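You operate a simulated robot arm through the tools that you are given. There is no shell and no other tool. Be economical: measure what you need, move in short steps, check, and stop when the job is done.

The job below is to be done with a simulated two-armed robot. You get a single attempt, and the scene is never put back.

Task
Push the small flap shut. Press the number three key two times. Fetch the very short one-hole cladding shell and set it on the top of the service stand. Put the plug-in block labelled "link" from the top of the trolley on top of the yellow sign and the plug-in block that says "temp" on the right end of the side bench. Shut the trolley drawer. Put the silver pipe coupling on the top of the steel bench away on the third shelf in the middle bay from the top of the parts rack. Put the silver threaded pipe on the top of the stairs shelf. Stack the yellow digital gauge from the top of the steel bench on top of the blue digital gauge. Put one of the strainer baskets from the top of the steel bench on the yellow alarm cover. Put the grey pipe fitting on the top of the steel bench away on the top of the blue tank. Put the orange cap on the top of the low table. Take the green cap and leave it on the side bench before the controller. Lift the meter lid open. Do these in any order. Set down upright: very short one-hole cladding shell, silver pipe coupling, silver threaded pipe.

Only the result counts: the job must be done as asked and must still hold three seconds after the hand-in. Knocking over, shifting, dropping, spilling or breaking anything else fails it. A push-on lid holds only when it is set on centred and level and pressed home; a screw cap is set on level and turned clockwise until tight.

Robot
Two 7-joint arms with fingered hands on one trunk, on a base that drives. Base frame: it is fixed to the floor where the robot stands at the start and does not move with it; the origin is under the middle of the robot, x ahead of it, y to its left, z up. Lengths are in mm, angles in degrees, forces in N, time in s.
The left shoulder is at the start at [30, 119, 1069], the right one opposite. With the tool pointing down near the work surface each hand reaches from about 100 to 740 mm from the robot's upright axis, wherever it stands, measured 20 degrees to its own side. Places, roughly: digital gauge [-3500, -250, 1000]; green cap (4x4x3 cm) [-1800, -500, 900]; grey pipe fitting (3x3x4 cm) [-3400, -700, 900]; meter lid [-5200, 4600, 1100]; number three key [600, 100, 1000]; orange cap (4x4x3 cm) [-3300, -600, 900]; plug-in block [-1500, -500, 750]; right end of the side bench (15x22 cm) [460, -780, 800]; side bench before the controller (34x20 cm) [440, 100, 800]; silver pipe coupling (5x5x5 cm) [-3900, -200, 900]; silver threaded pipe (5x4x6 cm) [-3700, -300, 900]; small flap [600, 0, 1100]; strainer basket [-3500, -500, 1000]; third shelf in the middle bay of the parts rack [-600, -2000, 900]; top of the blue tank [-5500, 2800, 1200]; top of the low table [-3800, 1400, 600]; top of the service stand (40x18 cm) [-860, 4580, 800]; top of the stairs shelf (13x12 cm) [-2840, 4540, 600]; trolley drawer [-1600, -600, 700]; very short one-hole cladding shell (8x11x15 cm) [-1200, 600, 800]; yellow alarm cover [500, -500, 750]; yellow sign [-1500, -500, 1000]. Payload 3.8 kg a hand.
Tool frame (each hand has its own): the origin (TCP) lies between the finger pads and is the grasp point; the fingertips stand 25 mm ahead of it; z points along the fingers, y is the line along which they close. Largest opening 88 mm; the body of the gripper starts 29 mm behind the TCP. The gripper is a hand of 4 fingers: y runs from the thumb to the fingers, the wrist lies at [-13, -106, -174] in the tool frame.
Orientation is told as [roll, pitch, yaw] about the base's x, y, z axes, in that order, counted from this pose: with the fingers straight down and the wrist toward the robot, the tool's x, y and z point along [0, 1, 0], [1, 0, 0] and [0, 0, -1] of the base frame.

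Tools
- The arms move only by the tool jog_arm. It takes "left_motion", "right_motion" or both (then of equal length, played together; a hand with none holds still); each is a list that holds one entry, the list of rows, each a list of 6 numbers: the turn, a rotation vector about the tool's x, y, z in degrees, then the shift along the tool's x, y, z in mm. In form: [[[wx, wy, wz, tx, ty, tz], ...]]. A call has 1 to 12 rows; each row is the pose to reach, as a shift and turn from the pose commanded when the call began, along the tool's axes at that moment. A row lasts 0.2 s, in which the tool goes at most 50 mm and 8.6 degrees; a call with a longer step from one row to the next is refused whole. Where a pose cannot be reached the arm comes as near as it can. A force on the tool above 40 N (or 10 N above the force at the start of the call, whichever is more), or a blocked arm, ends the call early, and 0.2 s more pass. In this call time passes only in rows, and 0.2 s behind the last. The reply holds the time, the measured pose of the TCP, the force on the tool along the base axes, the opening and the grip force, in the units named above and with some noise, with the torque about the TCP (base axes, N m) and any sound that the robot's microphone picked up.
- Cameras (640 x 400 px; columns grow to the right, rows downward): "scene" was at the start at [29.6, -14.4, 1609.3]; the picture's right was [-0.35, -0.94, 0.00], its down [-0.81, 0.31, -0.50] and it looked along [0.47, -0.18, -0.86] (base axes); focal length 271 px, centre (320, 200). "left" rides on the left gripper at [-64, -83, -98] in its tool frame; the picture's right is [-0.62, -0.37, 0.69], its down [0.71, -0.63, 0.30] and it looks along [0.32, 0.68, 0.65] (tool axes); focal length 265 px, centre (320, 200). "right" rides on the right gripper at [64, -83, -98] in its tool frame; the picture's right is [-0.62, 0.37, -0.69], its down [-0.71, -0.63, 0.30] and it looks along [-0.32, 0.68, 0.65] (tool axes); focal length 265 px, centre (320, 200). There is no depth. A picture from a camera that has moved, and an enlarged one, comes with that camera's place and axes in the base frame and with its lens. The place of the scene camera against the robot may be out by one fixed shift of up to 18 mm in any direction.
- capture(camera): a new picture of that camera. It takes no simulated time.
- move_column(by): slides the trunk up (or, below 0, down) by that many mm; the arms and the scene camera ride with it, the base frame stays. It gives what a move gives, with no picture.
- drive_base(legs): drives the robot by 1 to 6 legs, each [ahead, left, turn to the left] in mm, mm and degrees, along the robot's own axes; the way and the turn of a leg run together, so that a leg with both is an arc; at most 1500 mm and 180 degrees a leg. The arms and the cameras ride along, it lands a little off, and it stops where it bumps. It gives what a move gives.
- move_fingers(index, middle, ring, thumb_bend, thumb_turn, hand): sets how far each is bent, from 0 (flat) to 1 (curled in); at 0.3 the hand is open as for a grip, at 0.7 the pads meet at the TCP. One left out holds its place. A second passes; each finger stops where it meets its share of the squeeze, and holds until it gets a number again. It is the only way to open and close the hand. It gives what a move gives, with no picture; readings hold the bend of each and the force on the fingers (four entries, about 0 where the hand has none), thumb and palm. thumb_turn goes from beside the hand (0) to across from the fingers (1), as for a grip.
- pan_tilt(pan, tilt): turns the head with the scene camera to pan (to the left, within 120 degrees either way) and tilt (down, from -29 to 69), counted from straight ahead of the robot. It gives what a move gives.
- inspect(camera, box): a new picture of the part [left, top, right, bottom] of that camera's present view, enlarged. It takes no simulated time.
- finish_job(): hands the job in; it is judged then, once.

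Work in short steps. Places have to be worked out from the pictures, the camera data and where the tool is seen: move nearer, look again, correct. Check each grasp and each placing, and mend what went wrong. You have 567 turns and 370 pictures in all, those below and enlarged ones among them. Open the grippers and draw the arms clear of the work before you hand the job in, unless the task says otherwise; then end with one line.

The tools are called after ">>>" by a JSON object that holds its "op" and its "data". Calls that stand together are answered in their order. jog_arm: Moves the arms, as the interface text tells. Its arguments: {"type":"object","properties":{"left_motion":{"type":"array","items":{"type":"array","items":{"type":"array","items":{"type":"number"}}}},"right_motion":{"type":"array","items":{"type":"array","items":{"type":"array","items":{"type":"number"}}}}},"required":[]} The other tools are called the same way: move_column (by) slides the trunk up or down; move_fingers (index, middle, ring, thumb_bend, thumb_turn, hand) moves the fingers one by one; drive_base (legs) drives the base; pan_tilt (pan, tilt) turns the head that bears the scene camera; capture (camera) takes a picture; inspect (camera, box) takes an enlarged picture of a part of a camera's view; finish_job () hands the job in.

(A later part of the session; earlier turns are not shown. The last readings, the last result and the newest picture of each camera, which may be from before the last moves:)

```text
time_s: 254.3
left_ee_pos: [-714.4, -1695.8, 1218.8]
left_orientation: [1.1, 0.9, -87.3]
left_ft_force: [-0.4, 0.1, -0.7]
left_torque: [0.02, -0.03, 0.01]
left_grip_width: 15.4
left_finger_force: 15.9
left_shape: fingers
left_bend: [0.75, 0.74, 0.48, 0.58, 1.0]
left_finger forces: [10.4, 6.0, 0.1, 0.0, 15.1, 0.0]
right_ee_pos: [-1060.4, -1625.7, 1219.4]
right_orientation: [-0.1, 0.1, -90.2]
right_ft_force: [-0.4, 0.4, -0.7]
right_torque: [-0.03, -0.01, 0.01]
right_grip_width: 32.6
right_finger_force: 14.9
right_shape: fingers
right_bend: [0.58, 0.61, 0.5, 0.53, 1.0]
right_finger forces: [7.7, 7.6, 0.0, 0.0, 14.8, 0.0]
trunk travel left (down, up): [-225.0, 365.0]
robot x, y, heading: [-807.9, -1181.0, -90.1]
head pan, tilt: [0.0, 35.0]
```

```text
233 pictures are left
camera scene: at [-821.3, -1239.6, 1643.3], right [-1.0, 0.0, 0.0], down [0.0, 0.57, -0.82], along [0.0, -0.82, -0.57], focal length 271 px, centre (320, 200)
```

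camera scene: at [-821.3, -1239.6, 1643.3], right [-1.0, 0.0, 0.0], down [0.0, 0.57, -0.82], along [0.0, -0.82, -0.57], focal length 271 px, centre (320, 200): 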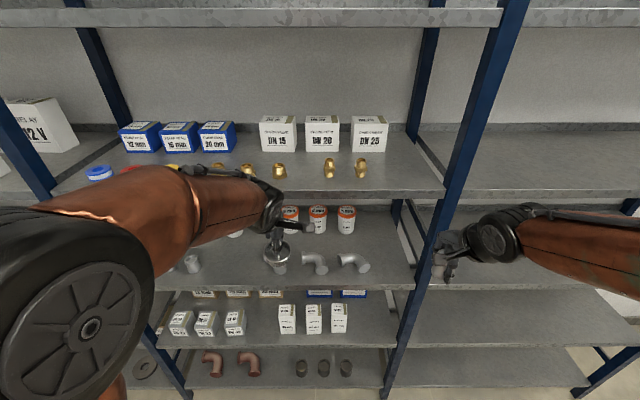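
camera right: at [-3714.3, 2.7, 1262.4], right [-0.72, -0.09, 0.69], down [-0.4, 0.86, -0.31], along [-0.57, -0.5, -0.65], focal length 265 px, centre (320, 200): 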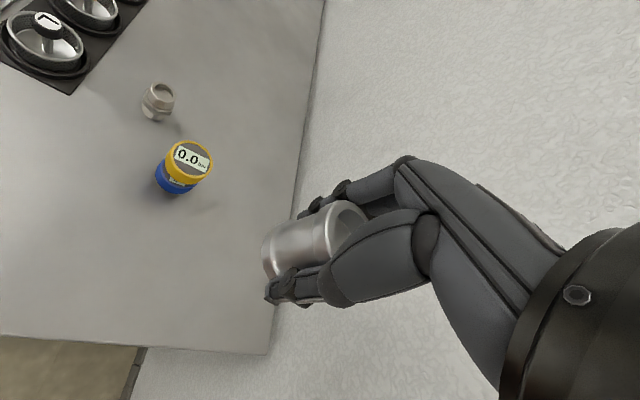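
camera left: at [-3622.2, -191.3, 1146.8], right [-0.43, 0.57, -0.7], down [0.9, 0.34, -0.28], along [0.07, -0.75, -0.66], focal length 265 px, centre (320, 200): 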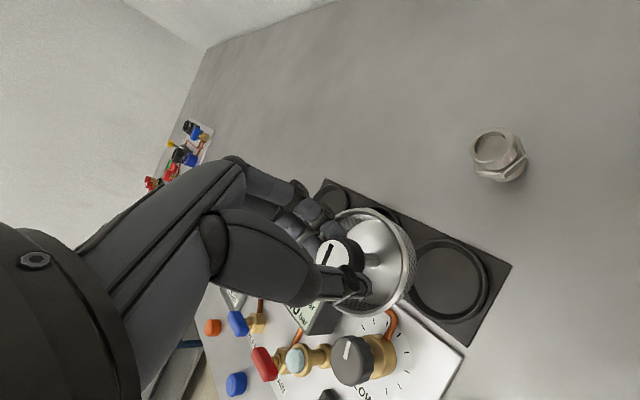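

Shelf 3 (front edge z≈905) has fittings in a row. I move the left hand aside to see the whole shelf.

>>> {"op": "jog_arm", "data": {"left_motion": [[[0, 0, 0, 35, -25, 0], [0, 0, 0, 70, -50, 0], [0, 0, 0, 105, -75, 0], [0, 0, 0, 140, -100, 0], [0, 0, 0, 175, -120, 0]]]}}

>>> {"op": "inspect", "data": {"camera": "scene", "box": [150, 180, 450, 320]}}

>>> {"op": "capture", "data": {"camera": "right"}}

```text
time_s: 255.5
left_ee_pos: [-544.9, -1562.4, 1223.8]
left_orientation: [1.1, 0.8, -87.3]
left_ft_force: [1.1, 0.0, -1.0]
left_torque: [0.03, -0.04, 0.04]
left_grip_width: 15.3
left_finger_force: 15.5
left_shape: fingers
left_bend: [0.75, 0.74, 0.48, 0.58, 1.0]
left_finger forces: [10.5, 6.1, 0.0, 0.0, 15.3, 0.1]
right_ee_pos: [-1059.1, -1625.1, 1221.2]
right_orientation: [0.0, 0.1, -90.2]
right_ft_force: [0.9, 0.3, -1.9]
right_torque: [0.0, 0.04, 0.01]
right_grip_width: 32.5
right_finger_force: 14.7
right_shape: fingers
right_bend: [0.58, 0.61, 0.5, 0.53, 1.0]
right_finger forces: [7.7, 7.5, 0.0, 0.1, 14.7, 0.0]
trunk travel left (down, up): [-225.0, 365.0]
robot x, y, heading: [-809.7, -1180.7, -90.4]
head pan, tilt: [0.0, 35.0]
```

```text
2.13 times, centred on (300, 250) of scene
camera zoom: at [-820.7, -1238.2, 1643.4], right [-1.0, 0.0, 0.0], down [0.0, 0.57, -0.82], along [0.0, -0.82, -0.57], focal length 578 px, centre (363, 93)
```

zoom: 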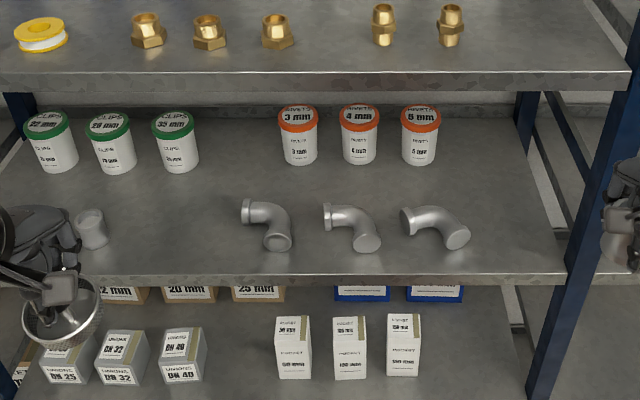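

```text
231 pictures are left
camera right: at [-995.2, -1541.9, 1320.3], right [-0.62, -0.37, 0.69], down [-0.71, 0.63, -0.3], along [-0.33, -0.68, -0.65], focal length 265 px, centre (320, 200)
```

right: 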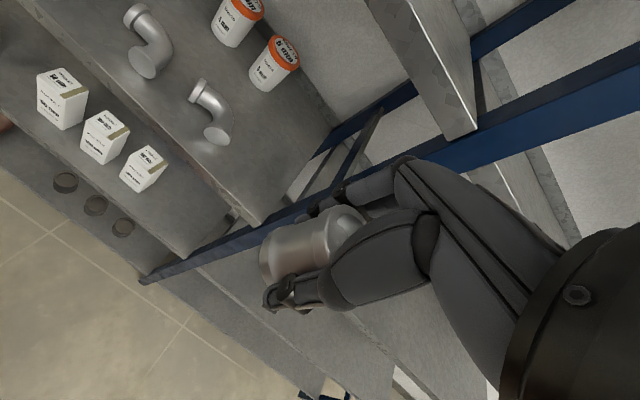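

There is a wide free gap on shelf 3 around x≈-550. I shift the base left so the right hand can serve it, lower the hand in front of the opening and look.

>>> {"op": "drive_base", "data": {"legs": [[50, 380, 0]]}}

>>> {"op": "jog_arm", "data": {"right_motion": [[[0, 0, 0, 30, -20, 20], [0, 0, 0, 50, -20, 60], [0, 0, 0, 60, -20, 105], [0, 0, 0, 60, -20, 150], [0, 0, 0, 60, -20, 195], [0, 0, 0, 60, -20, 235]]]}}

>>> {"op": "capture", "data": {"camera": "right"}}

>>> {"op": "capture", "data": {"camera": "scene"}}

```text
time_s: 257.9
left_ee_pos: [-174.3, -1620.1, 1222.0]
left_orientation: [1.2, 0.9, -87.8]
left_ft_force: [0.8, 0.5, -0.7]
left_torque: [0.02, 0.02, -0.02]
left_grip_width: 15.2
left_finger_force: 16.2
left_shape: fingers
left_bend: [0.75, 0.74, 0.48, 0.58, 1.0]
left_finger forces: [10.4, 6.1, 0.0, 0.0, 15.3, 0.1]
right_ee_pos: [-687.4, -1677.0, 1219.6]
right_orientation: [-0.1, 0.0, -90.7]
right_ft_force: [-0.7, -0.1, -0.2]
right_torque: [-0.03, 0.0, 0.01]
right_grip_width: 32.7
right_finger_force: 14.9
right_shape: fingers
right_bend: [0.58, 0.61, 0.5, 0.53, 1.0]
right_finger forces: [7.7, 7.5, 0.0, 0.0, 14.6, 0.0]
trunk travel left (down, up): [-225.0, 365.0]
robot x, y, heading: [-431.3, -1233.8, -90.7]
head pan, tilt: [0.0, 35.0]
```

```text
time_s: 259.3
left_ee_pos: [-175.7, -1619.8, 1224.1]
left_orientation: [1.2, 0.8, -87.9]
left_ft_force: [-0.7, -0.1, -0.7]
left_torque: [0.03, -0.01, -0.02]
left_grip_width: 15.2
left_finger_force: 16.1
left_shape: fingers
left_bend: [0.75, 0.74, 0.48, 0.58, 1.0]
left_finger forces: [10.5, 6.1, 0.0, 0.0, 15.3, 0.1]
right_ee_pos: [-632.1, -1656.2, 984.8]
right_orientation: [0.1, -0.1, -90.7]
right_ft_force: [-0.4, -0.5, -1.1]
right_torque: [0.01, 0.02, 0.01]
right_grip_width: 33.0
right_finger_force: 14.8
right_shape: fingers
right_bend: [0.58, 0.62, 0.5, 0.53, 1.0]
right_finger forces: [7.5, 7.6, 0.1, 0.1, 14.5, 0.0]
trunk travel left (down, up): [-225.0, 365.0]
robot x, y, heading: [-433.6, -1231.4, -90.8]
head pan, tilt: [0.0, 35.0]
```

```text
230 pictures are left
camera right: at [-566.5, -1574.0, 1086.1], right [-0.63, -0.36, 0.69], down [-0.71, 0.64, -0.31], along [-0.33, -0.68, -0.65], focal length 265 px, centre (320, 200)
```

right: 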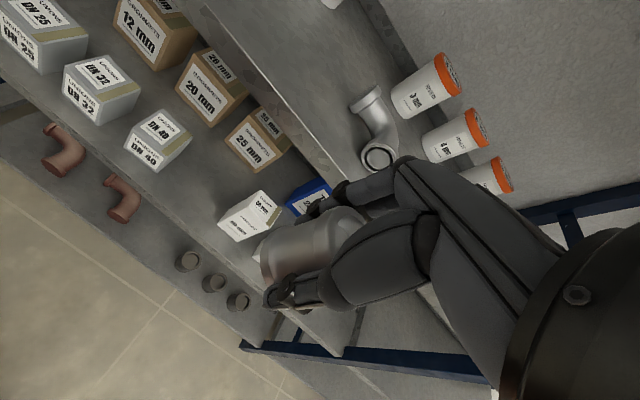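

```text
229 pictures are left
camera scene: at [-448.9, -1293.6, 1643.3], right [-1.0, 0.01, 0.0], down [0.01, 0.57, -0.82], along [-0.01, -0.82, -0.57], focal length 271 px, centre (320, 200)
```

scene: 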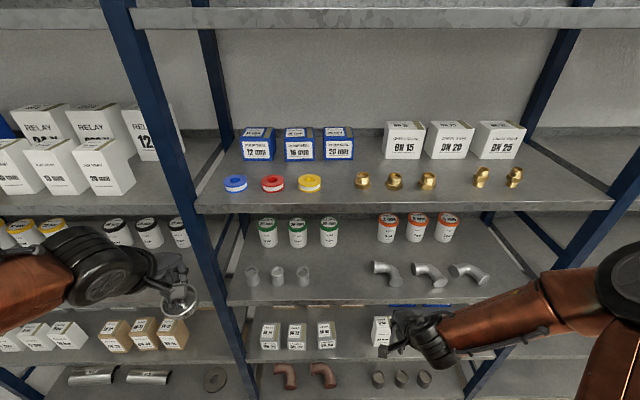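

The gap's centre is near x≈-520. I move across, then in over the shelf to y≈-1868 at the present height.

>>> {"op": "jog_arm", "data": {"right_motion": [[[0, 0, 0, 40, 0, 0], [0, 0, 0, 80, 0, 0], [0, 0, 0, 112, 0, 0], [0, 0, 0, 112, 45, 0], [0, 0, 0, 112, 90, 0], [0, 0, 0, 112, 135, 0]]]}}

>>> {"op": "capture", "data": {"camera": "right"}}

>>> {"op": "capture", "data": {"camera": "scene"}}

```text
time_s: 260.7
left_ee_pos: [-174.6, -1619.7, 1223.5]
left_orientation: [1.1, 0.9, -87.7]
left_ft_force: [-0.9, -0.1, -1.1]
left_torque: [-0.01, 0.0, -0.04]
left_grip_width: 15.4
left_finger_force: 15.9
left_shape: fingers
left_bend: [0.75, 0.74, 0.48, 0.58, 1.0]
left_finger forces: [10.4, 6.1, 0.1, 0.1, 15.2, 0.1]
right_ee_pos: [-518.3, -1795.2, 984.7]
right_orientation: [0.0, 0.2, -90.6]
right_ft_force: [0.5, -0.4, -1.3]
right_torque: [0.0, -0.02, 0.01]
right_grip_width: 32.8
right_finger_force: 15.0
right_shape: fingers
right_bend: [0.58, 0.62, 0.5, 0.53, 1.0]
right_finger forces: [7.5, 7.6, 0.1, 0.0, 14.4, 0.1]
trunk travel left (down, up): [-225.0, 365.0]
robot x, y, heading: [-435.3, -1234.6, -90.8]
head pan, tilt: [0.0, 35.0]
```

```text
228 pictures are left
camera right: at [-453.8, -1713.8, 1086.2], right [-0.62, -0.36, 0.69], down [-0.71, 0.64, -0.3], along [-0.33, -0.68, -0.66], focal length 265 px, centre (320, 200)
```

right: 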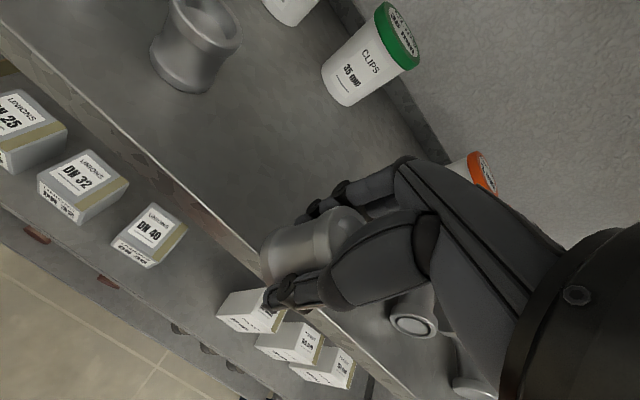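

```text
227 pictures are left
camera scene: at [-447.1, -1294.4, 1643.2], right [-1.0, 0.01, 0.0], down [0.01, 0.57, -0.82], along [-0.01, -0.82, -0.57], focal length 271 px, centre (320, 200)
```

scene: 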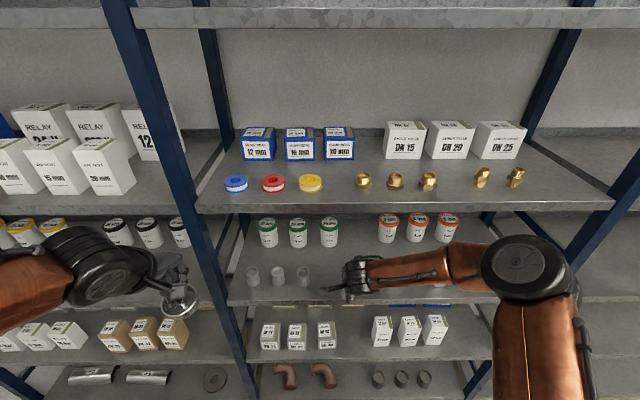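

Clear on both sides. I go 72 mm further in, then lower to contact.

>>> {"op": "jog_arm", "data": {"right_motion": [[[0, 0, 0, -5, 40, 0], [0, 0, 0, -5, 74, 0], [0, 0, 0, -5, 74, 25], [0, 0, 0, -5, 74, 35], [0, 0, 0, -5, 74, 40], [0, 0, 0, -5, 74, 44], [0, 0, 0, -5, 74, 47]]]}}

>>> {"op": "capture", "data": {"camera": "right"}}

```text
time_s: 262.3
left_ee_pos: [-174.1, -1618.5, 1223.8]
left_orientation: [1.0, 0.9, -87.9]
left_ft_force: [0.0, -0.5, -1.1]
left_torque: [-0.03, -0.02, 0.01]
left_grip_width: 15.4
left_finger_force: 16.3
left_shape: fingers
left_bend: [0.75, 0.74, 0.48, 0.58, 1.0]
left_finger forces: [10.5, 6.1, 0.0, 0.0, 15.2, 0.0]
right_ee_pos: [-524.1, -1872.3, 948.5]
right_orientation: [0.3, -1.1, -90.7]
right_ft_force: [-0.3, 3.8, 18.6]
right_torque: [-0.16, 0.11, -0.04]
right_grip_width: 32.8
right_finger_force: 20.2
right_shape: fingers
right_bend: [0.59, 0.61, 0.5, 0.53, 1.0]
right_finger forces: [7.8, 9.6, 0.1, 0.0, 22.2, 0.1]
trunk travel left (down, up): [-225.0, 365.0]
robot x, y, heading: [-435.2, -1232.3, -90.7]
head pan, tilt: [0.0, 35.0]
stopped in row 7 (right hand): the force on the tool passed its limit at 43 N (the readings are from after the stop); the commanded pose is now the measured one
```

```text
226 pictures are left
camera right: at [-459.1, -1788.8, 1046.9], right [-0.63, -0.35, 0.7], down [-0.71, 0.63, -0.32], along [-0.33, -0.69, -0.64], focal length 265 px, centre (320, 200)
```

right: 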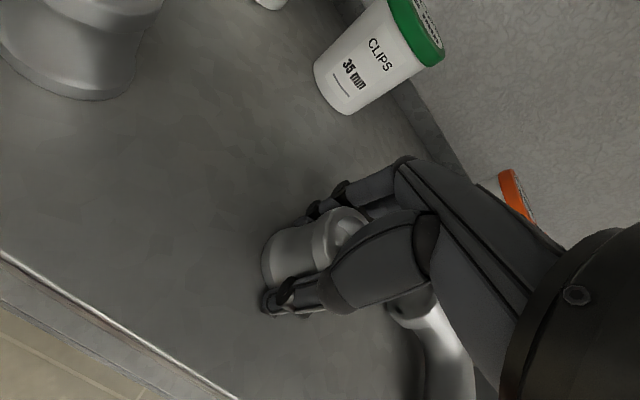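

Seated on the shelf. I ease up 2 mm and release.

>>> {"op": "jog_arm", "data": {"right_motion": [[[0, 0, 0, 0, 0, -1.5]]]}}

>>> {"op": "move_fingers", "data": {"hand": "right", "index": 0.4, "middle": 0.4, "ring": 0.4, "thumb_bend": 0.4}}

>>> {"op": "capture", "data": {"camera": "right"}}

```text
time_s: 262.7
left_ee_pos: [-173.3, -1620.2, 1224.2]
left_orientation: [1.1, 0.8, -87.7]
left_ft_force: [0.2, -0.1, -1.9]
left_torque: [0.01, -0.01, 0.01]
left_grip_width: 15.3
left_finger_force: 15.6
left_shape: fingers
left_bend: [0.75, 0.74, 0.48, 0.58, 1.0]
left_finger forces: [10.5, 6.1, 0.0, 0.0, 15.2, 0.1]
right_ee_pos: [-523.0, -1871.3, 948.2]
right_orientation: [0.1, -1.0, -90.7]
right_ft_force: [0.6, -2.3, 14.9]
right_torque: [-0.26, 0.05, 0.02]
right_grip_width: 32.5
right_finger_force: 19.4
right_shape: fingers
right_bend: [0.59, 0.61, 0.5, 0.53, 1.0]
right_finger forces: [9.1, 10.8, 0.0, 0.1, 18.3, 0.1]
trunk travel left (down, up): [-225.0, 365.0]
robot x, y, heading: [-432.2, -1233.3, -90.8]
head pan, tilt: [0.0, 35.0]
```

```text
time_s: 263.7
left_ee_pos: [-174.1, -1618.5, 1223.2]
left_orientation: [1.1, 0.8, -87.8]
left_ft_force: [0.0, 0.0, -0.4]
left_torque: [0.02, 0.02, 0.02]
left_grip_width: 15.3
left_finger_force: 16.0
left_shape: fingers
left_bend: [0.75, 0.74, 0.48, 0.58, 1.0]
left_finger forces: [10.5, 6.1, 0.0, 0.0, 15.4, 0.0]
right_ee_pos: [-523.6, -1870.0, 946.1]
right_orientation: [0.2, -0.8, -90.7]
right_ft_force: [1.6, 3.8, 9.1]
right_torque: [-0.2, 0.06, 0.01]
right_grip_width: 63.6
right_finger_force: 4.6
right_shape: fingers
right_bend: [0.4, 0.44, 0.4, 0.4, 0.99]
right_finger forces: [0.0, 9.0, 0.0, 0.0, 0.7, 0.1]
trunk travel left (down, up): [-225.0, 365.0]
robot x, y, heading: [-430.1, -1232.6, -90.9]
head pan, tilt: [0.0, 35.0]
```

```text
225 pictures are left
camera right: at [-459.5, -1787.6, 1046.0], right [-0.63, -0.35, 0.7], down [-0.71, 0.63, -0.31], along [-0.33, -0.69, -0.65], focal length 265 px, centre (320, 200)
```

right: 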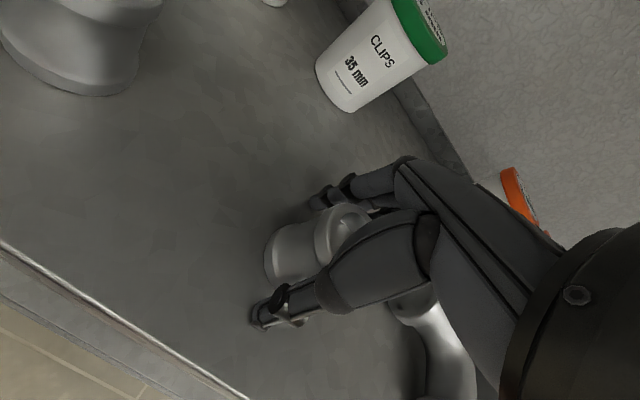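

Released. The tips touch the shelf, so I lift straight up gently, then back out.

>>> {"op": "jog_arm", "data": {"right_motion": [[[0, 0, 0, 0, 0, -8], [0, 0, 0, 0, 0, -25], [0, 0, 0, 0, 0, -45], [0, 0, 0, 0, 0, -56]]]}}

>>> {"op": "capture", "data": {"camera": "right"}}

```text
time_s: 264.7
left_ee_pos: [-174.4, -1619.7, 1223.0]
left_orientation: [1.1, 1.0, -87.8]
left_ft_force: [0.2, 0.3, -0.2]
left_torque: [0.02, -0.03, -0.03]
left_grip_width: 15.1
left_finger_force: 15.3
left_shape: fingers
left_bend: [0.75, 0.74, 0.48, 0.58, 1.0]
left_finger forces: [10.4, 6.1, 0.0, 0.0, 15.3, 0.0]
right_ee_pos: [-523.0, -1870.7, 1003.0]
right_orientation: [0.2, -0.7, -90.7]
right_ft_force: [0.2, 0.0, -0.3]
right_torque: [0.02, -0.02, -0.01]
right_grip_width: 63.3
right_finger_force: 0.0
right_shape: fingers
right_bend: [0.4, 0.4, 0.4, 0.4, 0.99]
right_finger forces: [0.0, 0.1, 0.1, 0.0, 0.0, 0.0]
trunk travel left (down, up): [-225.0, 365.0]
robot x, y, heading: [-435.3, -1235.4, -90.6]
head pan, tilt: [0.0, 35.0]
```

```text
224 pictures are left
camera right: at [-459.2, -1787.3, 1103.4], right [-0.63, -0.35, 0.7], down [-0.71, 0.64, -0.31], along [-0.33, -0.69, -0.65], focal length 265 px, centre (320, 200)
```

right: 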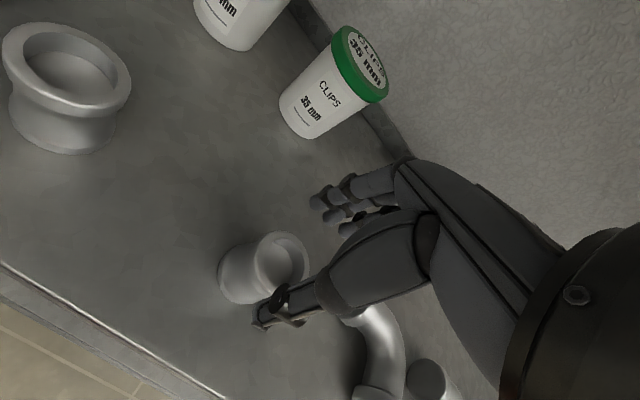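

The coupling stands upright. I back out.

>>> {"op": "jog_arm", "data": {"right_motion": [[[0, 0, 0, 0, -30, 0], [0, 0, 0, 0, -75, 0], [0, 0, 0, 0, -120, 0], [0, 0, 0, 0, -165, 0], [0, 0, 0, 0, -210, 0], [0, 0, 0, 0, -220, -45], [0, 0, 0, 0, -220, -90], [0, 0, 0, 0, -220, -135], [0, 0, 0, 0, -220, -180], [0, 0, 0, 0, -220, -220]]]}}

>>> {"op": "inspect", "data": {"camera": "scene", "box": [230, 200, 500, 320]}}

```text
time_s: 266.9
left_ee_pos: [-173.7, -1618.3, 1223.4]
left_orientation: [1.1, 0.8, -87.8]
left_ft_force: [0.1, 0.3, -1.2]
left_torque: [0.01, 0.02, 0.0]
left_grip_width: 15.3
left_finger_force: 15.7
left_shape: fingers
left_bend: [0.75, 0.74, 0.48, 0.58, 1.0]
left_finger forces: [10.6, 6.2, 0.0, 0.0, 15.3, 0.1]
right_ee_pos: [-520.9, -1648.6, 1217.4]
right_orientation: [0.2, -0.8, -90.7]
right_ft_force: [-0.6, -0.2, 1.1]
right_torque: [-0.01, 0.0, -0.03]
right_grip_width: 63.4
right_finger_force: 0.1
right_shape: fingers
right_bend: [0.4, 0.4, 0.4, 0.4, 0.99]
right_finger forces: [0.0, 0.0, 0.1, 0.1, 0.0, 0.1]
trunk travel left (down, up): [-225.0, 365.0]
robot x, y, heading: [-431.6, -1238.5, -90.3]
head pan, tilt: [0.0, 35.0]
```

```text
2.37 times, centred on (365, 260) of scene
camera zoom: at [-447.2, -1292.0, 1643.3], right [-1.0, 0.01, 0.0], down [0.01, 0.57, -0.82], along [-0.01, -0.82, -0.57], focal length 642 px, centre (213, 58)
```

zoom: 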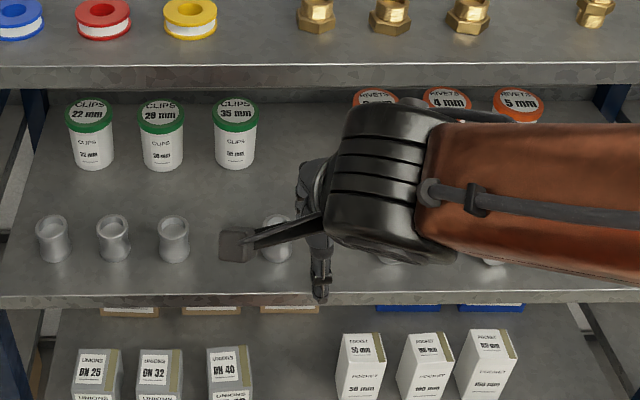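

Coupling neatly placed. Now I take the strainer to the alarm box on the side bench.

>>> {"op": "drive_base", "data": {"legs": [[-150, 0, 0], [0, 0, 90], [0, 400, 0], [280, 0, 0]]}}

>>> {"op": "pan_tilt", "data": {"pan": 0, "tilt": 50}}

>>> {"op": "capture", "data": {"camera": "scene"}}

>>> {"op": "capture", "data": {"camera": "left"}}

```text
time_s: 275.8
left_ee_pos: [193.7, -386.8, 1221.8]
left_orientation: [1.2, 1.0, 6.0]
left_ft_force: [0.2, 0.2, 0.2]
left_torque: [-0.03, -0.04, -0.03]
left_grip_width: 15.2
left_finger_force: 15.6
left_shape: fingers
left_bend: [0.76, 0.74, 0.48, 0.58, 1.0]
left_finger forces: [10.7, 6.2, 0.0, 0.1, 15.3, 0.0]
right_ee_pos: [245.9, -730.7, 1215.7]
right_orientation: [0.1, -0.7, 3.0]
right_ft_force: [-0.1, 0.4, 0.0]
right_torque: [0.03, 0.03, 0.0]
right_grip_width: 63.4
right_finger_force: 0.0
right_shape: fingers
right_bend: [0.4, 0.4, 0.4, 0.4, 0.99]
right_finger forces: [0.1, 0.0, 0.0, 0.0, 0.0, 0.1]
trunk travel left (down, up): [-225.0, 365.0]
robot x, y, heading: [-174.0, -670.3, 3.0]
head pan, tilt: [0.0, 35.0]
```

```text
time_s: 276.6
left_ee_pos: [193.3, -387.5, 1223.0]
left_orientation: [1.1, 0.8, 5.9]
left_ft_force: [1.1, 0.2, -0.9]
left_torque: [-0.02, -0.03, 0.01]
left_grip_width: 15.0
left_finger_force: 16.2
left_shape: fingers
left_bend: [0.76, 0.74, 0.48, 0.58, 1.0]
left_finger forces: [10.6, 6.0, 0.0, 0.1, 15.3, 0.0]
right_ee_pos: [244.2, -732.6, 1217.6]
right_orientation: [0.1, -0.7, 2.9]
right_ft_force: [-0.2, -0.1, 0.7]
right_torque: [-0.02, -0.03, -0.01]
right_grip_width: 63.5
right_finger_force: 0.1
right_shape: fingers
right_bend: [0.4, 0.4, 0.4, 0.4, 0.99]
right_finger forces: [0.0, 0.0, 0.1, 0.0, 0.1, 0.1]
trunk travel left (down, up): [-225.0, 365.0]
robot x, y, heading: [-173.7, -672.4, 3.1]
head pan, tilt: [0.0, 50.0]
```

```text
222 pictures are left
camera scene: at [-130.5, -658.3, 1621.6], right [0.05, -1.0, 0.0], down [-0.76, -0.04, -0.64], along [0.64, 0.03, -0.77], focal length 271 px, centre (320, 200)
```

scene: 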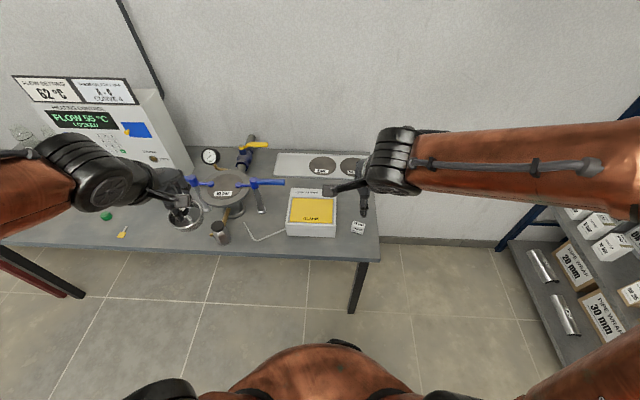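

```text
221 pictures are left
camera left: at [118.6, -460.4, 1322.4], right [-0.31, -0.64, -0.7], down [-0.7, 0.65, -0.28], along [0.64, 0.4, -0.66], focal length 265 px, centre (320, 200)
```

left: 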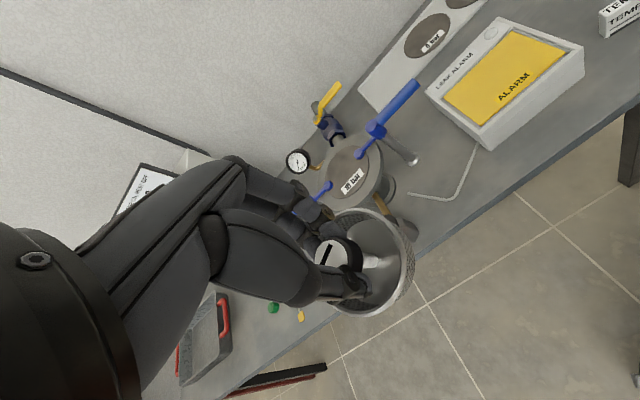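

Alarm cover centre ≈[458, -612, ~860]. I bring the basket above it (right hand moves aside).

>>> {"op": "jog_arm", "data": {"left_motion": [[[0, 0, 0, -36, 32, 0], [0, 0, 0, -72, 64, 0], [0, 0, 0, -108, 96, 10], [0, 0, 0, -144, 128, 25], [0, 0, 0, -178, 160, 40], [0, 0, 0, -210, 192, 55], [0, 0, 0, -240, 224, 70], [0, 0, 0, -251, 240, 110], [0, 0, 0, -251, 240, 155], [0, 0, 0, -251, 240, 190]]], "right_motion": [[[0, 0, 0, -40, 0, 0], [0, 0, 0, -80, 0, 0], [0, 0, 0, -120, -10, 0], [0, 0, 0, -160, -20, 0], [0, 0, 0, -160, -20, 0], [0, 0, 0, -160, -20, 0], [0, 0, 0, -160, -20, 0], [0, 0, 0, -160, -20, 0], [0, 0, 0, -160, -20, 0], [0, 0, 0, -160, -20, 0]]]}}

>>> {"op": "capture", "data": {"camera": "left"}}

>>> {"op": "inspect", "data": {"camera": "scene", "box": [250, 130, 410, 250]}}

```text
refused: row 4 steps farther than a row can; nothing moved
```

```text
220 pictures are left
camera left: at [118.6, -460.4, 1322.4], right [-0.31, -0.64, -0.7], down [-0.7, 0.65, -0.28], along [0.64, 0.4, -0.66], focal length 265 px, centre (320, 200)
```

left: 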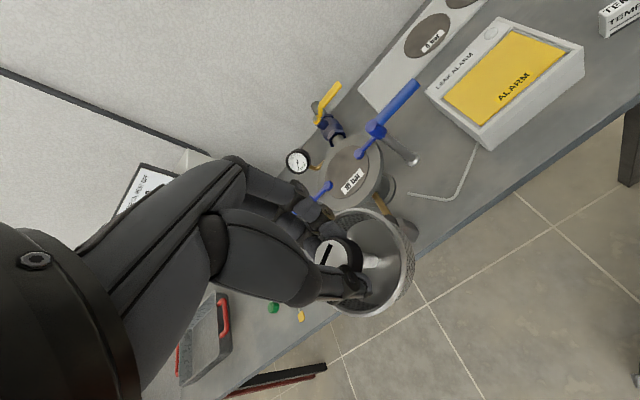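

```text
3.33 times, centred on (330, 190) of scene
camera zoom: at [-130.5, -658.3, 1621.6], right [0.05, -1.0, 0.0], down [-0.76, -0.04, -0.64], along [0.64, 0.03, -0.77], focal length 903 px, centre (287, 233)
```

zoom: 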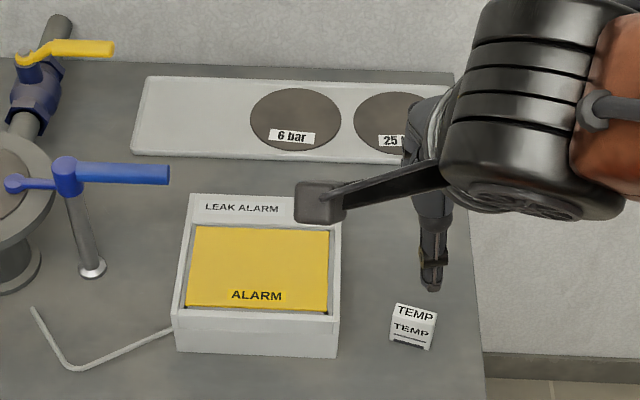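

>>> {"op": "jog_arm", "data": {"left_motion": [[[0, 0, 0, -32, 30, 0], [0, 0, 0, -64, 60, 0], [0, 0, 0, -96, 90, 10], [0, 0, 0, -128, 120, 20], [0, 0, 0, -160, 150, 30], [0, 0, 0, -190, 180, 45], [0, 0, 0, -220, 210, 60], [0, 0, 0, -245, 235, 85], [0, 0, 0, -251, 240, 130], [0, 0, 0, -251, 240, 175], [0, 0, 0, -251, 240, 200]]], "right_motion": [[[0, 0, 0, -40, 0, 0], [0, 0, 0, -80, 0, 0], [0, 0, 0, -120, -10, 0], [0, 0, 0, -160, -20, 0], [0, 0, 0, -160, -20, 0], [0, 0, 0, -160, -20, 0], [0, 0, 0, -160, -20, 0], [0, 0, 0, -160, -20, 0], [0, 0, 0, -160, -20, 0], [0, 0, 0, -160, -20, 0], [0, 0, 0, -160, -20, 0]]]}}

>>> {"op": "capture", "data": {"camera": "left"}}

>>> {"op": "inspect", "data": {"camera": "scene", "box": [250, 130, 410, 250]}}

```text
time_s: 278.9
left_ee_pos: [456.9, -609.2, 1015.0]
left_orientation: [1.2, 0.8, 5.9]
left_ft_force: [-0.1, -0.2, -0.8]
left_torque: [-0.02, -0.02, 0.01]
left_grip_width: 14.9
left_finger_force: 16.1
left_shape: fingers
left_bend: [0.76, 0.74, 0.48, 0.58, 1.0]
left_finger forces: [10.7, 6.3, 0.1, 0.1, 15.3, 0.0]
right_ee_pos: [232.0, -893.2, 1216.6]
right_orientation: [0.2, -0.7, 3.0]
right_ft_force: [0.0, 0.2, 0.5]
right_torque: [0.03, 0.0, 0.0]
right_grip_width: 63.2
right_finger_force: 0.0
right_shape: fingers
right_bend: [0.4, 0.4, 0.4, 0.4, 0.99]
right_finger forces: [0.0, 0.0, 0.1, 0.1, 0.1, 0.1]
trunk travel left (down, up): [-225.0, 365.0]
robot x, y, heading: [-174.3, -672.0, 3.2]
head pan, tilt: [0.0, 50.0]
```

```text
218 pictures are left
camera left: at [381.8, -682.0, 1114.8], right [-0.31, -0.64, -0.7], down [-0.7, 0.65, -0.28], along [0.64, 0.4, -0.66], focal length 265 px, centre (320, 200)
```

left: 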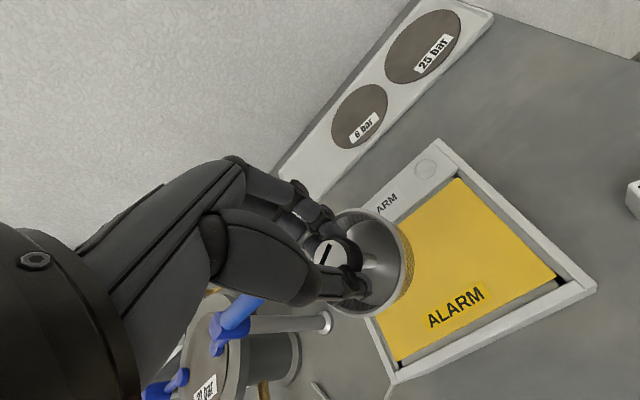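

```text
3.33 times, centred on (330, 190) of scene
camera zoom: at [-129.7, -658.6, 1621.6], right [0.05, -1.0, 0.0], down [-0.77, -0.04, -0.64], along [0.64, 0.03, -0.77], focal length 903 px, centre (287, 233)
```

zoom: 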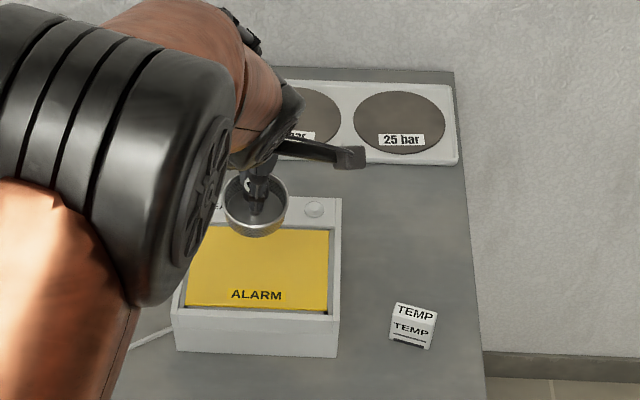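

Cover centre ≈[462, -606, 853]. I lower the basket most of the way, then feel for contact.

>>> {"op": "jog_arm", "data": {"left_motion": [[[0, 0, 0, 3, 4, 30], [0, 0, 0, 3, 4, 60], [0, 0, 0, 3, 4, 80], [0, 0, 0, 3, 4, 88], [0, 0, 0, 3, 4, 94], [0, 0, 0, 3, 4, 99], [0, 0, 0, 3, 4, 103], [0, 0, 0, 3, 4, 107]]]}}

>>> {"op": "capture", "data": {"camera": "left"}}

```text
time_s: 280.8
left_ee_pos: [456.7, -602.7, 909.6]
left_orientation: [1.0, 0.5, 6.0]
left_ft_force: [-0.5, 2.3, 20.9]
left_torque: [0.05, 0.01, -0.01]
left_grip_width: 5.0
left_finger_force: 19.0
left_shape: fingers
left_bend: [0.77, 0.76, 0.48, 0.65, 1.0]
left_finger forces: [13.4, 9.7, 0.0, 0.0, 15.2, 0.0]
right_ee_pos: [228.1, -895.2, 1218.5]
right_orientation: [0.2, -0.9, 3.0]
right_ft_force: [-0.1, -0.2, 0.5]
right_torque: [0.0, 0.02, 0.0]
right_grip_width: 63.2
right_finger_force: 0.0
right_shape: fingers
right_bend: [0.4, 0.4, 0.4, 0.4, 0.99]
right_finger forces: [0.0, 0.0, 0.1, 0.1, 0.0, 0.0]
trunk travel left (down, up): [-225.0, 365.0]
robot x, y, heading: [-172.0, -671.4, 3.1]
head pan, tilt: [0.0, 50.0]
```

```text
216 pictures are left
camera left: at [381.8, -675.9, 1008.2], right [-0.31, -0.64, -0.7], down [-0.7, 0.65, -0.29], along [0.64, 0.4, -0.65], focal length 265 px, centre (320, 200)
```

left: 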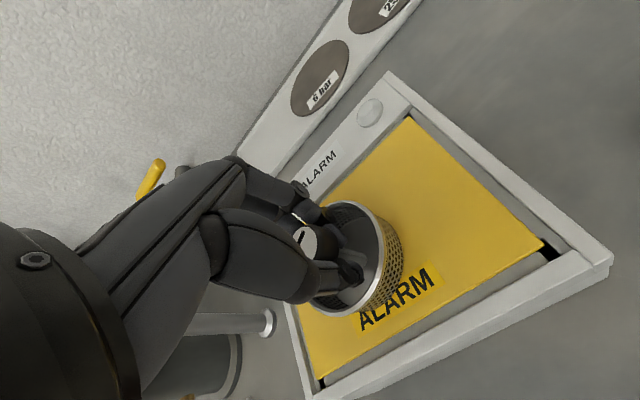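

The basket rests on the cover. I open just slightly, lift out, then open fully.

>>> {"op": "move_fingers", "data": {"hand": "left", "index": 0.57, "middle": 0.57, "thumb_bend": 0.55}}

>>> {"op": "jog_arm", "data": {"left_motion": [[[0, 0, 0, 0, 0, -5], [0, 0, 0, 0, 0, -12], [0, 0, 0, 0, 0, -25], [0, 0, 0, 0, 0, -50], [0, 0, 0, 0, 0, -90], [0, 0, 0, 0, 0, -130]]]}}

>>> {"op": "capture", "data": {"camera": "left"}}

```text
time_s: 281.8
left_ee_pos: [456.9, -603.4, 903.9]
left_orientation: [1.1, 0.9, 6.0]
left_ft_force: [-2.2, -0.1, 1.8]
left_torque: [0.03, -0.06, -0.01]
left_grip_width: 19.0
left_finger_force: 9.3
left_shape: fingers
left_bend: [0.57, 0.65, 0.48, 0.62, 1.0]
left_finger forces: [0.8, 9.7, 0.0, 0.1, 7.6, 0.1]
right_ee_pos: [231.3, -893.7, 1218.3]
right_orientation: [0.2, -0.7, 2.9]
right_ft_force: [0.7, 0.1, -0.1]
right_torque: [-0.01, 0.0, 0.0]
right_grip_width: 63.6
right_finger_force: 0.1
right_shape: fingers
right_bend: [0.4, 0.4, 0.4, 0.4, 0.99]
right_finger forces: [0.0, 0.0, 0.1, 0.0, 0.0, 0.1]
trunk travel left (down, up): [-225.0, 365.0]
robot x, y, heading: [-171.5, -672.2, 3.0]
head pan, tilt: [0.0, 50.0]
```

```text
time_s: 283.1
left_ee_pos: [457.2, -610.3, 1038.6]
left_orientation: [1.1, 0.9, 5.9]
left_ft_force: [-0.8, 0.5, 0.1]
left_torque: [0.02, -0.01, 0.0]
left_grip_width: 28.9
left_finger_force: 0.0
left_shape: fingers
left_bend: [0.56, 0.56, 0.48, 0.55, 1.0]
left_finger forces: [0.1, 0.1, 0.1, 0.0, 0.0, 0.1]
right_ee_pos: [229.6, -893.2, 1217.3]
right_orientation: [0.2, -0.8, 3.0]
right_ft_force: [0.7, -0.6, 0.4]
right_torque: [-0.02, 0.0, 0.05]
right_grip_width: 63.4
right_finger_force: 0.1
right_shape: fingers
right_bend: [0.4, 0.4, 0.4, 0.4, 0.99]
right_finger forces: [0.0, 0.0, 0.0, 0.0, 0.0, 0.0]
trunk travel left (down, up): [-225.0, 365.0]
robot x, y, heading: [-172.7, -668.5, 3.1]
head pan, tilt: [0.0, 50.0]
```

```text
215 pictures are left
camera left: at [382.2, -683.7, 1138.4], right [-0.32, -0.64, -0.7], down [-0.7, 0.65, -0.28], along [0.64, 0.4, -0.66], focal length 265 px, centre (320, 200)
```

left: 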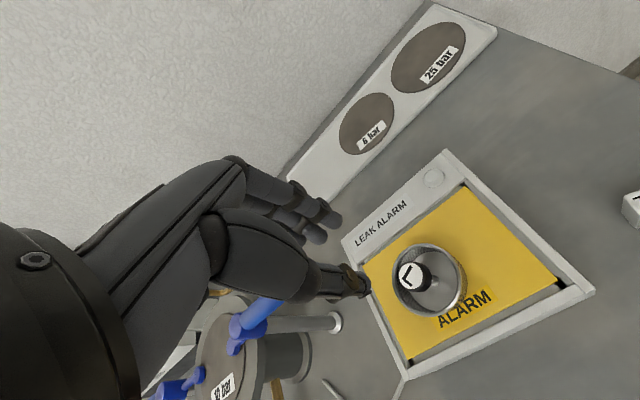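

The strainer basket sits on the yellow cover. Back to the steel bench for the rest: I retract and drive.

>>> {"op": "jog_arm", "data": {"left_motion": [[[0, 0, 0, 0, -20, -40], [0, 0, 0, 20, -50, -65], [0, 0, 0, 45, -80, -90], [0, 0, 0, 70, -110, -115], [0, 0, 0, 95, -140, -140], [0, 0, 0, 110, -170, -165]]]}}

>>> {"op": "drive_base", "data": {"legs": [[-350, 0, 0], [0, 0, 177], [0, 420, 0], [1500, 0, 0]]}}

```text
time_s: 284.6
left_ee_pos: [277.0, -516.5, 1209.0]
left_orientation: [1.1, 0.7, 5.8]
left_ft_force: [-0.7, 0.0, 0.0]
left_torque: [0.0, -0.02, 0.01]
left_grip_width: 28.7
left_finger_force: 0.0
left_shape: fingers
left_bend: [0.56, 0.56, 0.48, 0.55, 1.0]
left_finger forces: [0.0, 0.0, 0.1, 0.0, 0.0, 0.0]
right_ee_pos: [227.5, -892.5, 1217.7]
right_orientation: [0.2, -0.7, 3.0]
right_ft_force: [-0.2, -0.6, 0.3]
right_torque: [0.02, -0.04, 0.03]
right_grip_width: 63.5
right_finger_force: 0.0
right_shape: fingers
right_bend: [0.4, 0.4, 0.4, 0.4, 0.99]
right_finger forces: [0.0, 0.0, 0.0, 0.1, 0.0, 0.0]
trunk travel left (down, up): [-225.0, 365.0]
robot x, y, heading: [-171.9, -673.3, 3.1]
head pan, tilt: [0.0, 50.0]
```

```text
time_s: 303.1
left_ee_pos: [-2484.6, -1153.5, 1208.3]
left_orientation: [1.0, 0.9, -179.8]
left_ft_force: [-0.1, 0.0, 0.5]
left_torque: [0.02, -0.02, -0.02]
left_grip_width: 28.9
left_finger_force: 0.1
left_shape: fingers
left_bend: [0.56, 0.56, 0.48, 0.55, 1.0]
left_finger forces: [0.0, 0.0, 0.0, 0.1, 0.0, 0.0]
right_ee_pos: [-2398.4, -784.7, 1216.3]
right_orientation: [0.1, -0.7, 177.4]
right_ft_force: [0.8, -0.5, 0.5]
right_torque: [0.02, 0.04, 0.01]
right_grip_width: 63.5
right_finger_force: 0.0
right_shape: fingers
right_bend: [0.4, 0.4, 0.4, 0.4, 0.99]
right_finger forces: [0.0, 0.1, 0.0, 0.1, 0.0, 0.1]
trunk travel left (down, up): [-225.0, 365.0]
robot x, y, heading: [-2019.8, -1045.0, 177.2]
head pan, tilt: [0.0, 50.0]
```

>>> {"op": "drive_base", "data": {"legs": [[620, 0, 2.8], [0, -400, 0], [210, 0, 0]]}}

>>> {"op": "capture", "data": {"camera": "scene"}}

>>> {"op": "capture", "data": {"camera": "left"}}

>>> {"op": "capture", "data": {"camera": "right"}}

```text
time_s: 310.0
left_ee_pos: [-3330.4, -757.3, 1208.0]
left_orientation: [1.2, 0.9, -177.5]
left_ft_force: [-0.5, 0.0, 0.4]
left_torque: [-0.03, 0.02, 0.02]
left_grip_width: 29.1
left_finger_force: 0.0
left_shape: fingers
left_bend: [0.56, 0.56, 0.48, 0.55, 1.0]
left_finger forces: [0.0, 0.0, 0.1, 0.1, 0.0, 0.0]
right_ee_pos: [-3260.5, -385.2, 1217.7]
right_orientation: [0.2, -0.7, 179.6]
right_ft_force: [-0.2, -0.3, 0.1]
right_torque: [0.01, -0.04, -0.01]
right_grip_width: 63.3
right_finger_force: 0.0
right_shape: fingers
right_bend: [0.4, 0.4, 0.4, 0.4, 0.99]
right_finger forces: [0.0, 0.1, 0.0, 0.0, 0.1, 0.1]
trunk travel left (down, up): [-225.0, 365.0]
robot x, y, heading: [-2865.7, -630.2, 179.6]
head pan, tilt: [0.0, 50.0]
```

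```text
214 pictures are left
camera scene: at [-2940.5, -621.4, 1621.5], right [0.01, 1.0, 0.0], down [0.77, 0.0, -0.64], along [-0.64, 0.0, -0.77], focal length 271 px, centre (320, 200)
```

scene: 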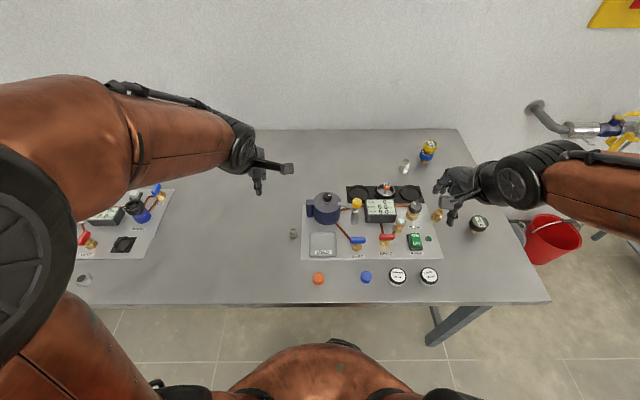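

```text
213 pictures are left
camera left: at [-3252.0, -686.4, 1307.8], right [0.35, 0.62, -0.7], down [0.66, -0.69, -0.28], along [-0.66, -0.37, -0.66], focal length 265 px, centre (320, 200)
```

left: 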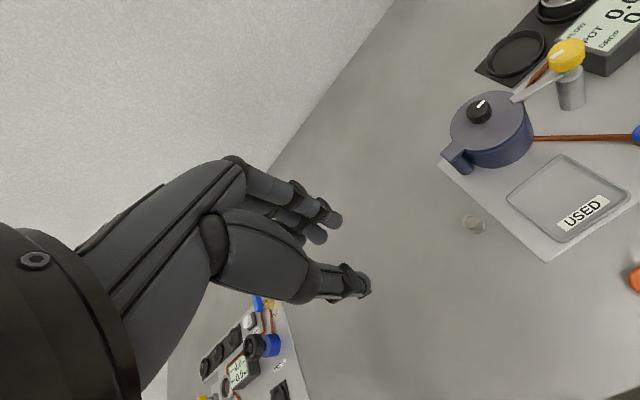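

```text
212 pictures are left
camera right: at [-3176.8, -449.3, 1316.3], right [-0.36, 0.62, 0.7], down [0.63, 0.71, -0.31], along [-0.69, 0.33, -0.65], focal length 265 px, centre (320, 200)
```

right: 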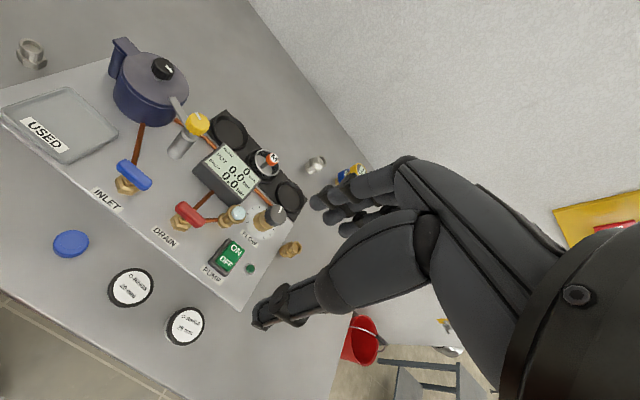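

The gauge stack is intact. Grey fitting ≈[-3412, -716], orange cap ≈[-3255, -635]. I take the left hand above the grey fitting.

>>> {"op": "move_fingers", "data": {"hand": "left", "index": 0.43, "middle": 0.43, "ring": 0.43, "thumb_bend": 0.43}}

>>> {"op": "jog_arm", "data": {"left_motion": [[[0, 0, 0, -15, 25, 30], [0, 0, 0, -30, 50, 60], [0, 0, 0, -44, 80, 85], [0, 0, 0, -44, 80, 130], [0, 0, 0, -44, 80, 175], [0, 0, 0, -44, 80, 220], [0, 0, 0, -44, 80, 243]]]}}

>>> {"op": "capture", "data": {"camera": "left"}}

```text
time_s: 311.0
left_ee_pos: [-3329.5, -756.9, 1209.2]
left_orientation: [1.1, 0.9, -177.4]
left_ft_force: [0.0, -0.5, 0.1]
left_torque: [0.01, 0.02, 0.0]
left_grip_width: 56.5
left_finger_force: 0.0
left_shape: fingers
left_bend: [0.43, 0.43, 0.43, 0.43, 0.99]
left_finger forces: [0.1, 0.1, 0.0, 0.0, 0.1, 0.0]
right_ee_pos: [-3259.7, -385.0, 1216.8]
right_orientation: [0.1, -0.7, 179.6]
right_ft_force: [0.7, 0.7, 0.2]
right_torque: [0.01, 0.0, -0.01]
right_grip_width: 63.5
right_finger_force: 0.1
right_shape: fingers
right_bend: [0.4, 0.4, 0.4, 0.4, 0.99]
right_finger forces: [0.0, 0.0, 0.0, 0.0, 0.0, 0.1]
trunk travel left (down, up): [-225.0, 365.0]
robot x, y, heading: [-2867.7, -629.4, 179.7]
head pan, tilt: [0.0, 50.0]
```

```text
time_s: 312.6
left_ee_pos: [-3409.2, -722.3, 963.5]
left_orientation: [1.1, 0.9, -177.5]
left_ft_force: [0.3, -0.4, -0.7]
left_torque: [0.04, -0.02, 0.06]
left_grip_width: 56.6
left_finger_force: 0.1
left_shape: fingers
left_bend: [0.43, 0.43, 0.43, 0.43, 0.99]
left_finger forces: [0.1, 0.0, 0.0, 0.1, 0.0, 0.1]
right_ee_pos: [-3259.1, -384.6, 1217.9]
right_orientation: [0.2, -0.7, 179.6]
right_ft_force: [0.9, 0.7, -0.2]
right_torque: [-0.01, 0.02, -0.01]
right_grip_width: 63.4
right_finger_force: 0.1
right_shape: fingers
right_bend: [0.4, 0.4, 0.4, 0.4, 0.99]
right_finger forces: [0.0, 0.0, 0.0, 0.0, 0.0, 0.0]
trunk travel left (down, up): [-225.0, 365.0]
robot x, y, heading: [-2869.0, -630.6, 179.6]
head pan, tilt: [0.0, 50.0]
```

```text
211 pictures are left
camera left: at [-3329.9, -651.9, 1062.0], right [0.35, 0.62, -0.7], down [0.66, -0.69, -0.28], along [-0.66, -0.36, -0.66], focal length 265 px, centre (320, 200)
```

left: 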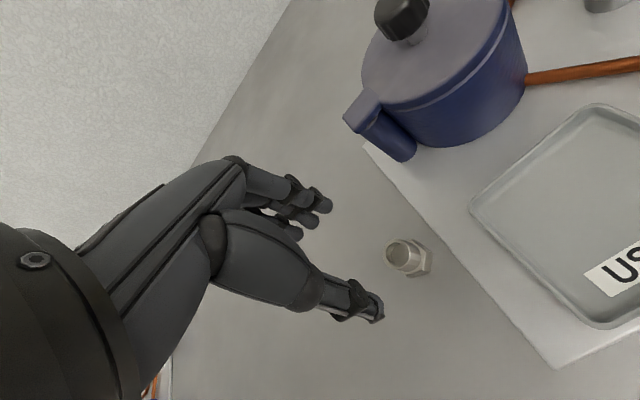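

>>> {"op": "jog_arm", "data": {"left_motion": [[[0, 0, 0, -14, -2.6, 30], [0, 0, 0, -14, -2.6, 60], [0, 0, 0, -14, -2.6, 74]]]}}

>>> {"op": "move_fingers", "data": {"hand": "left", "index": 0.72, "middle": 0.72, "ring": 0.5, "thumb_bend": 0.7}}

>>> {"op": "capture", "data": {"camera": "left"}}

```text
time_s: 313.4
left_ee_pos: [-3404.9, -707.7, 890.4]
left_orientation: [1.1, 0.8, -177.4]
left_ft_force: [-0.5, -1.4, 1.6]
left_torque: [-0.04, 0.07, 0.04]
left_grip_width: 56.4
left_finger_force: 1.1
left_shape: fingers
left_bend: [0.43, 0.43, 0.43, 0.43, 0.99]
left_finger forces: [0.0, 1.8, 0.0, 0.1, 0.0, 0.0]
right_ee_pos: [-3259.4, -384.0, 1217.0]
right_orientation: [0.2, -0.6, 179.6]
right_ft_force: [-0.5, 0.0, 0.7]
right_torque: [0.05, -0.03, 0.02]
right_grip_width: 63.4
right_finger_force: 0.0
right_shape: fingers
right_bend: [0.4, 0.4, 0.4, 0.4, 0.99]
right_finger forces: [0.1, 0.0, 0.0, 0.0, 0.0, 0.1]
trunk travel left (down, up): [-225.0, 365.0]
robot x, y, heading: [-2867.0, -627.4, 179.8]
head pan, tilt: [0.0, 50.0]
```

```text
time_s: 314.4
left_ee_pos: [-3404.5, -707.4, 888.8]
left_orientation: [1.1, 0.9, -177.6]
left_ft_force: [0.3, -0.3, -0.1]
left_torque: [-0.01, -0.01, 0.03]
left_grip_width: 13.7
left_finger_force: 9.5
left_shape: fingers
left_bend: [0.71, 0.64, 0.5, 0.61, 1.0]
left_finger forces: [3.6, 5.8, 0.1, 0.0, 9.0, 0.0]
right_ee_pos: [-3257.7, -384.3, 1216.8]
right_orientation: [0.2, -0.7, 179.6]
right_ft_force: [-0.6, -0.3, 0.4]
right_torque: [0.02, 0.01, 0.02]
right_grip_width: 63.5
right_finger_force: 0.1
right_shape: fingers
right_bend: [0.4, 0.4, 0.4, 0.4, 0.99]
right_finger forces: [0.1, 0.0, 0.1, 0.0, 0.0, 0.0]
trunk travel left (down, up): [-225.0, 365.0]
robot x, y, heading: [-2872.0, -627.4, 179.5]
head pan, tilt: [0.0, 50.0]
```

```text
210 pictures are left
camera left: at [-3326.1, -636.9, 988.3], right [0.35, 0.62, -0.7], down [0.66, -0.69, -0.28], along [-0.66, -0.37, -0.66], focal length 265 px, centre (320, 200)
```

left: 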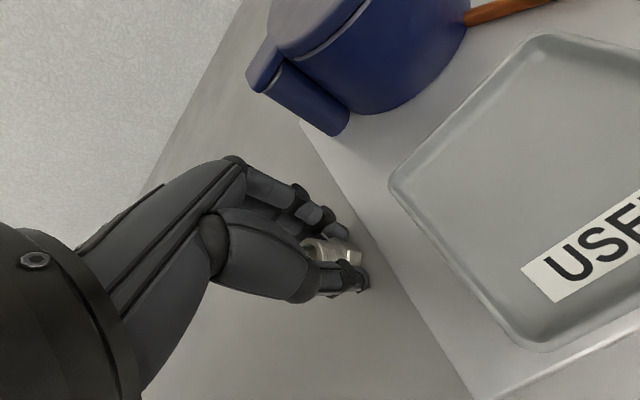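

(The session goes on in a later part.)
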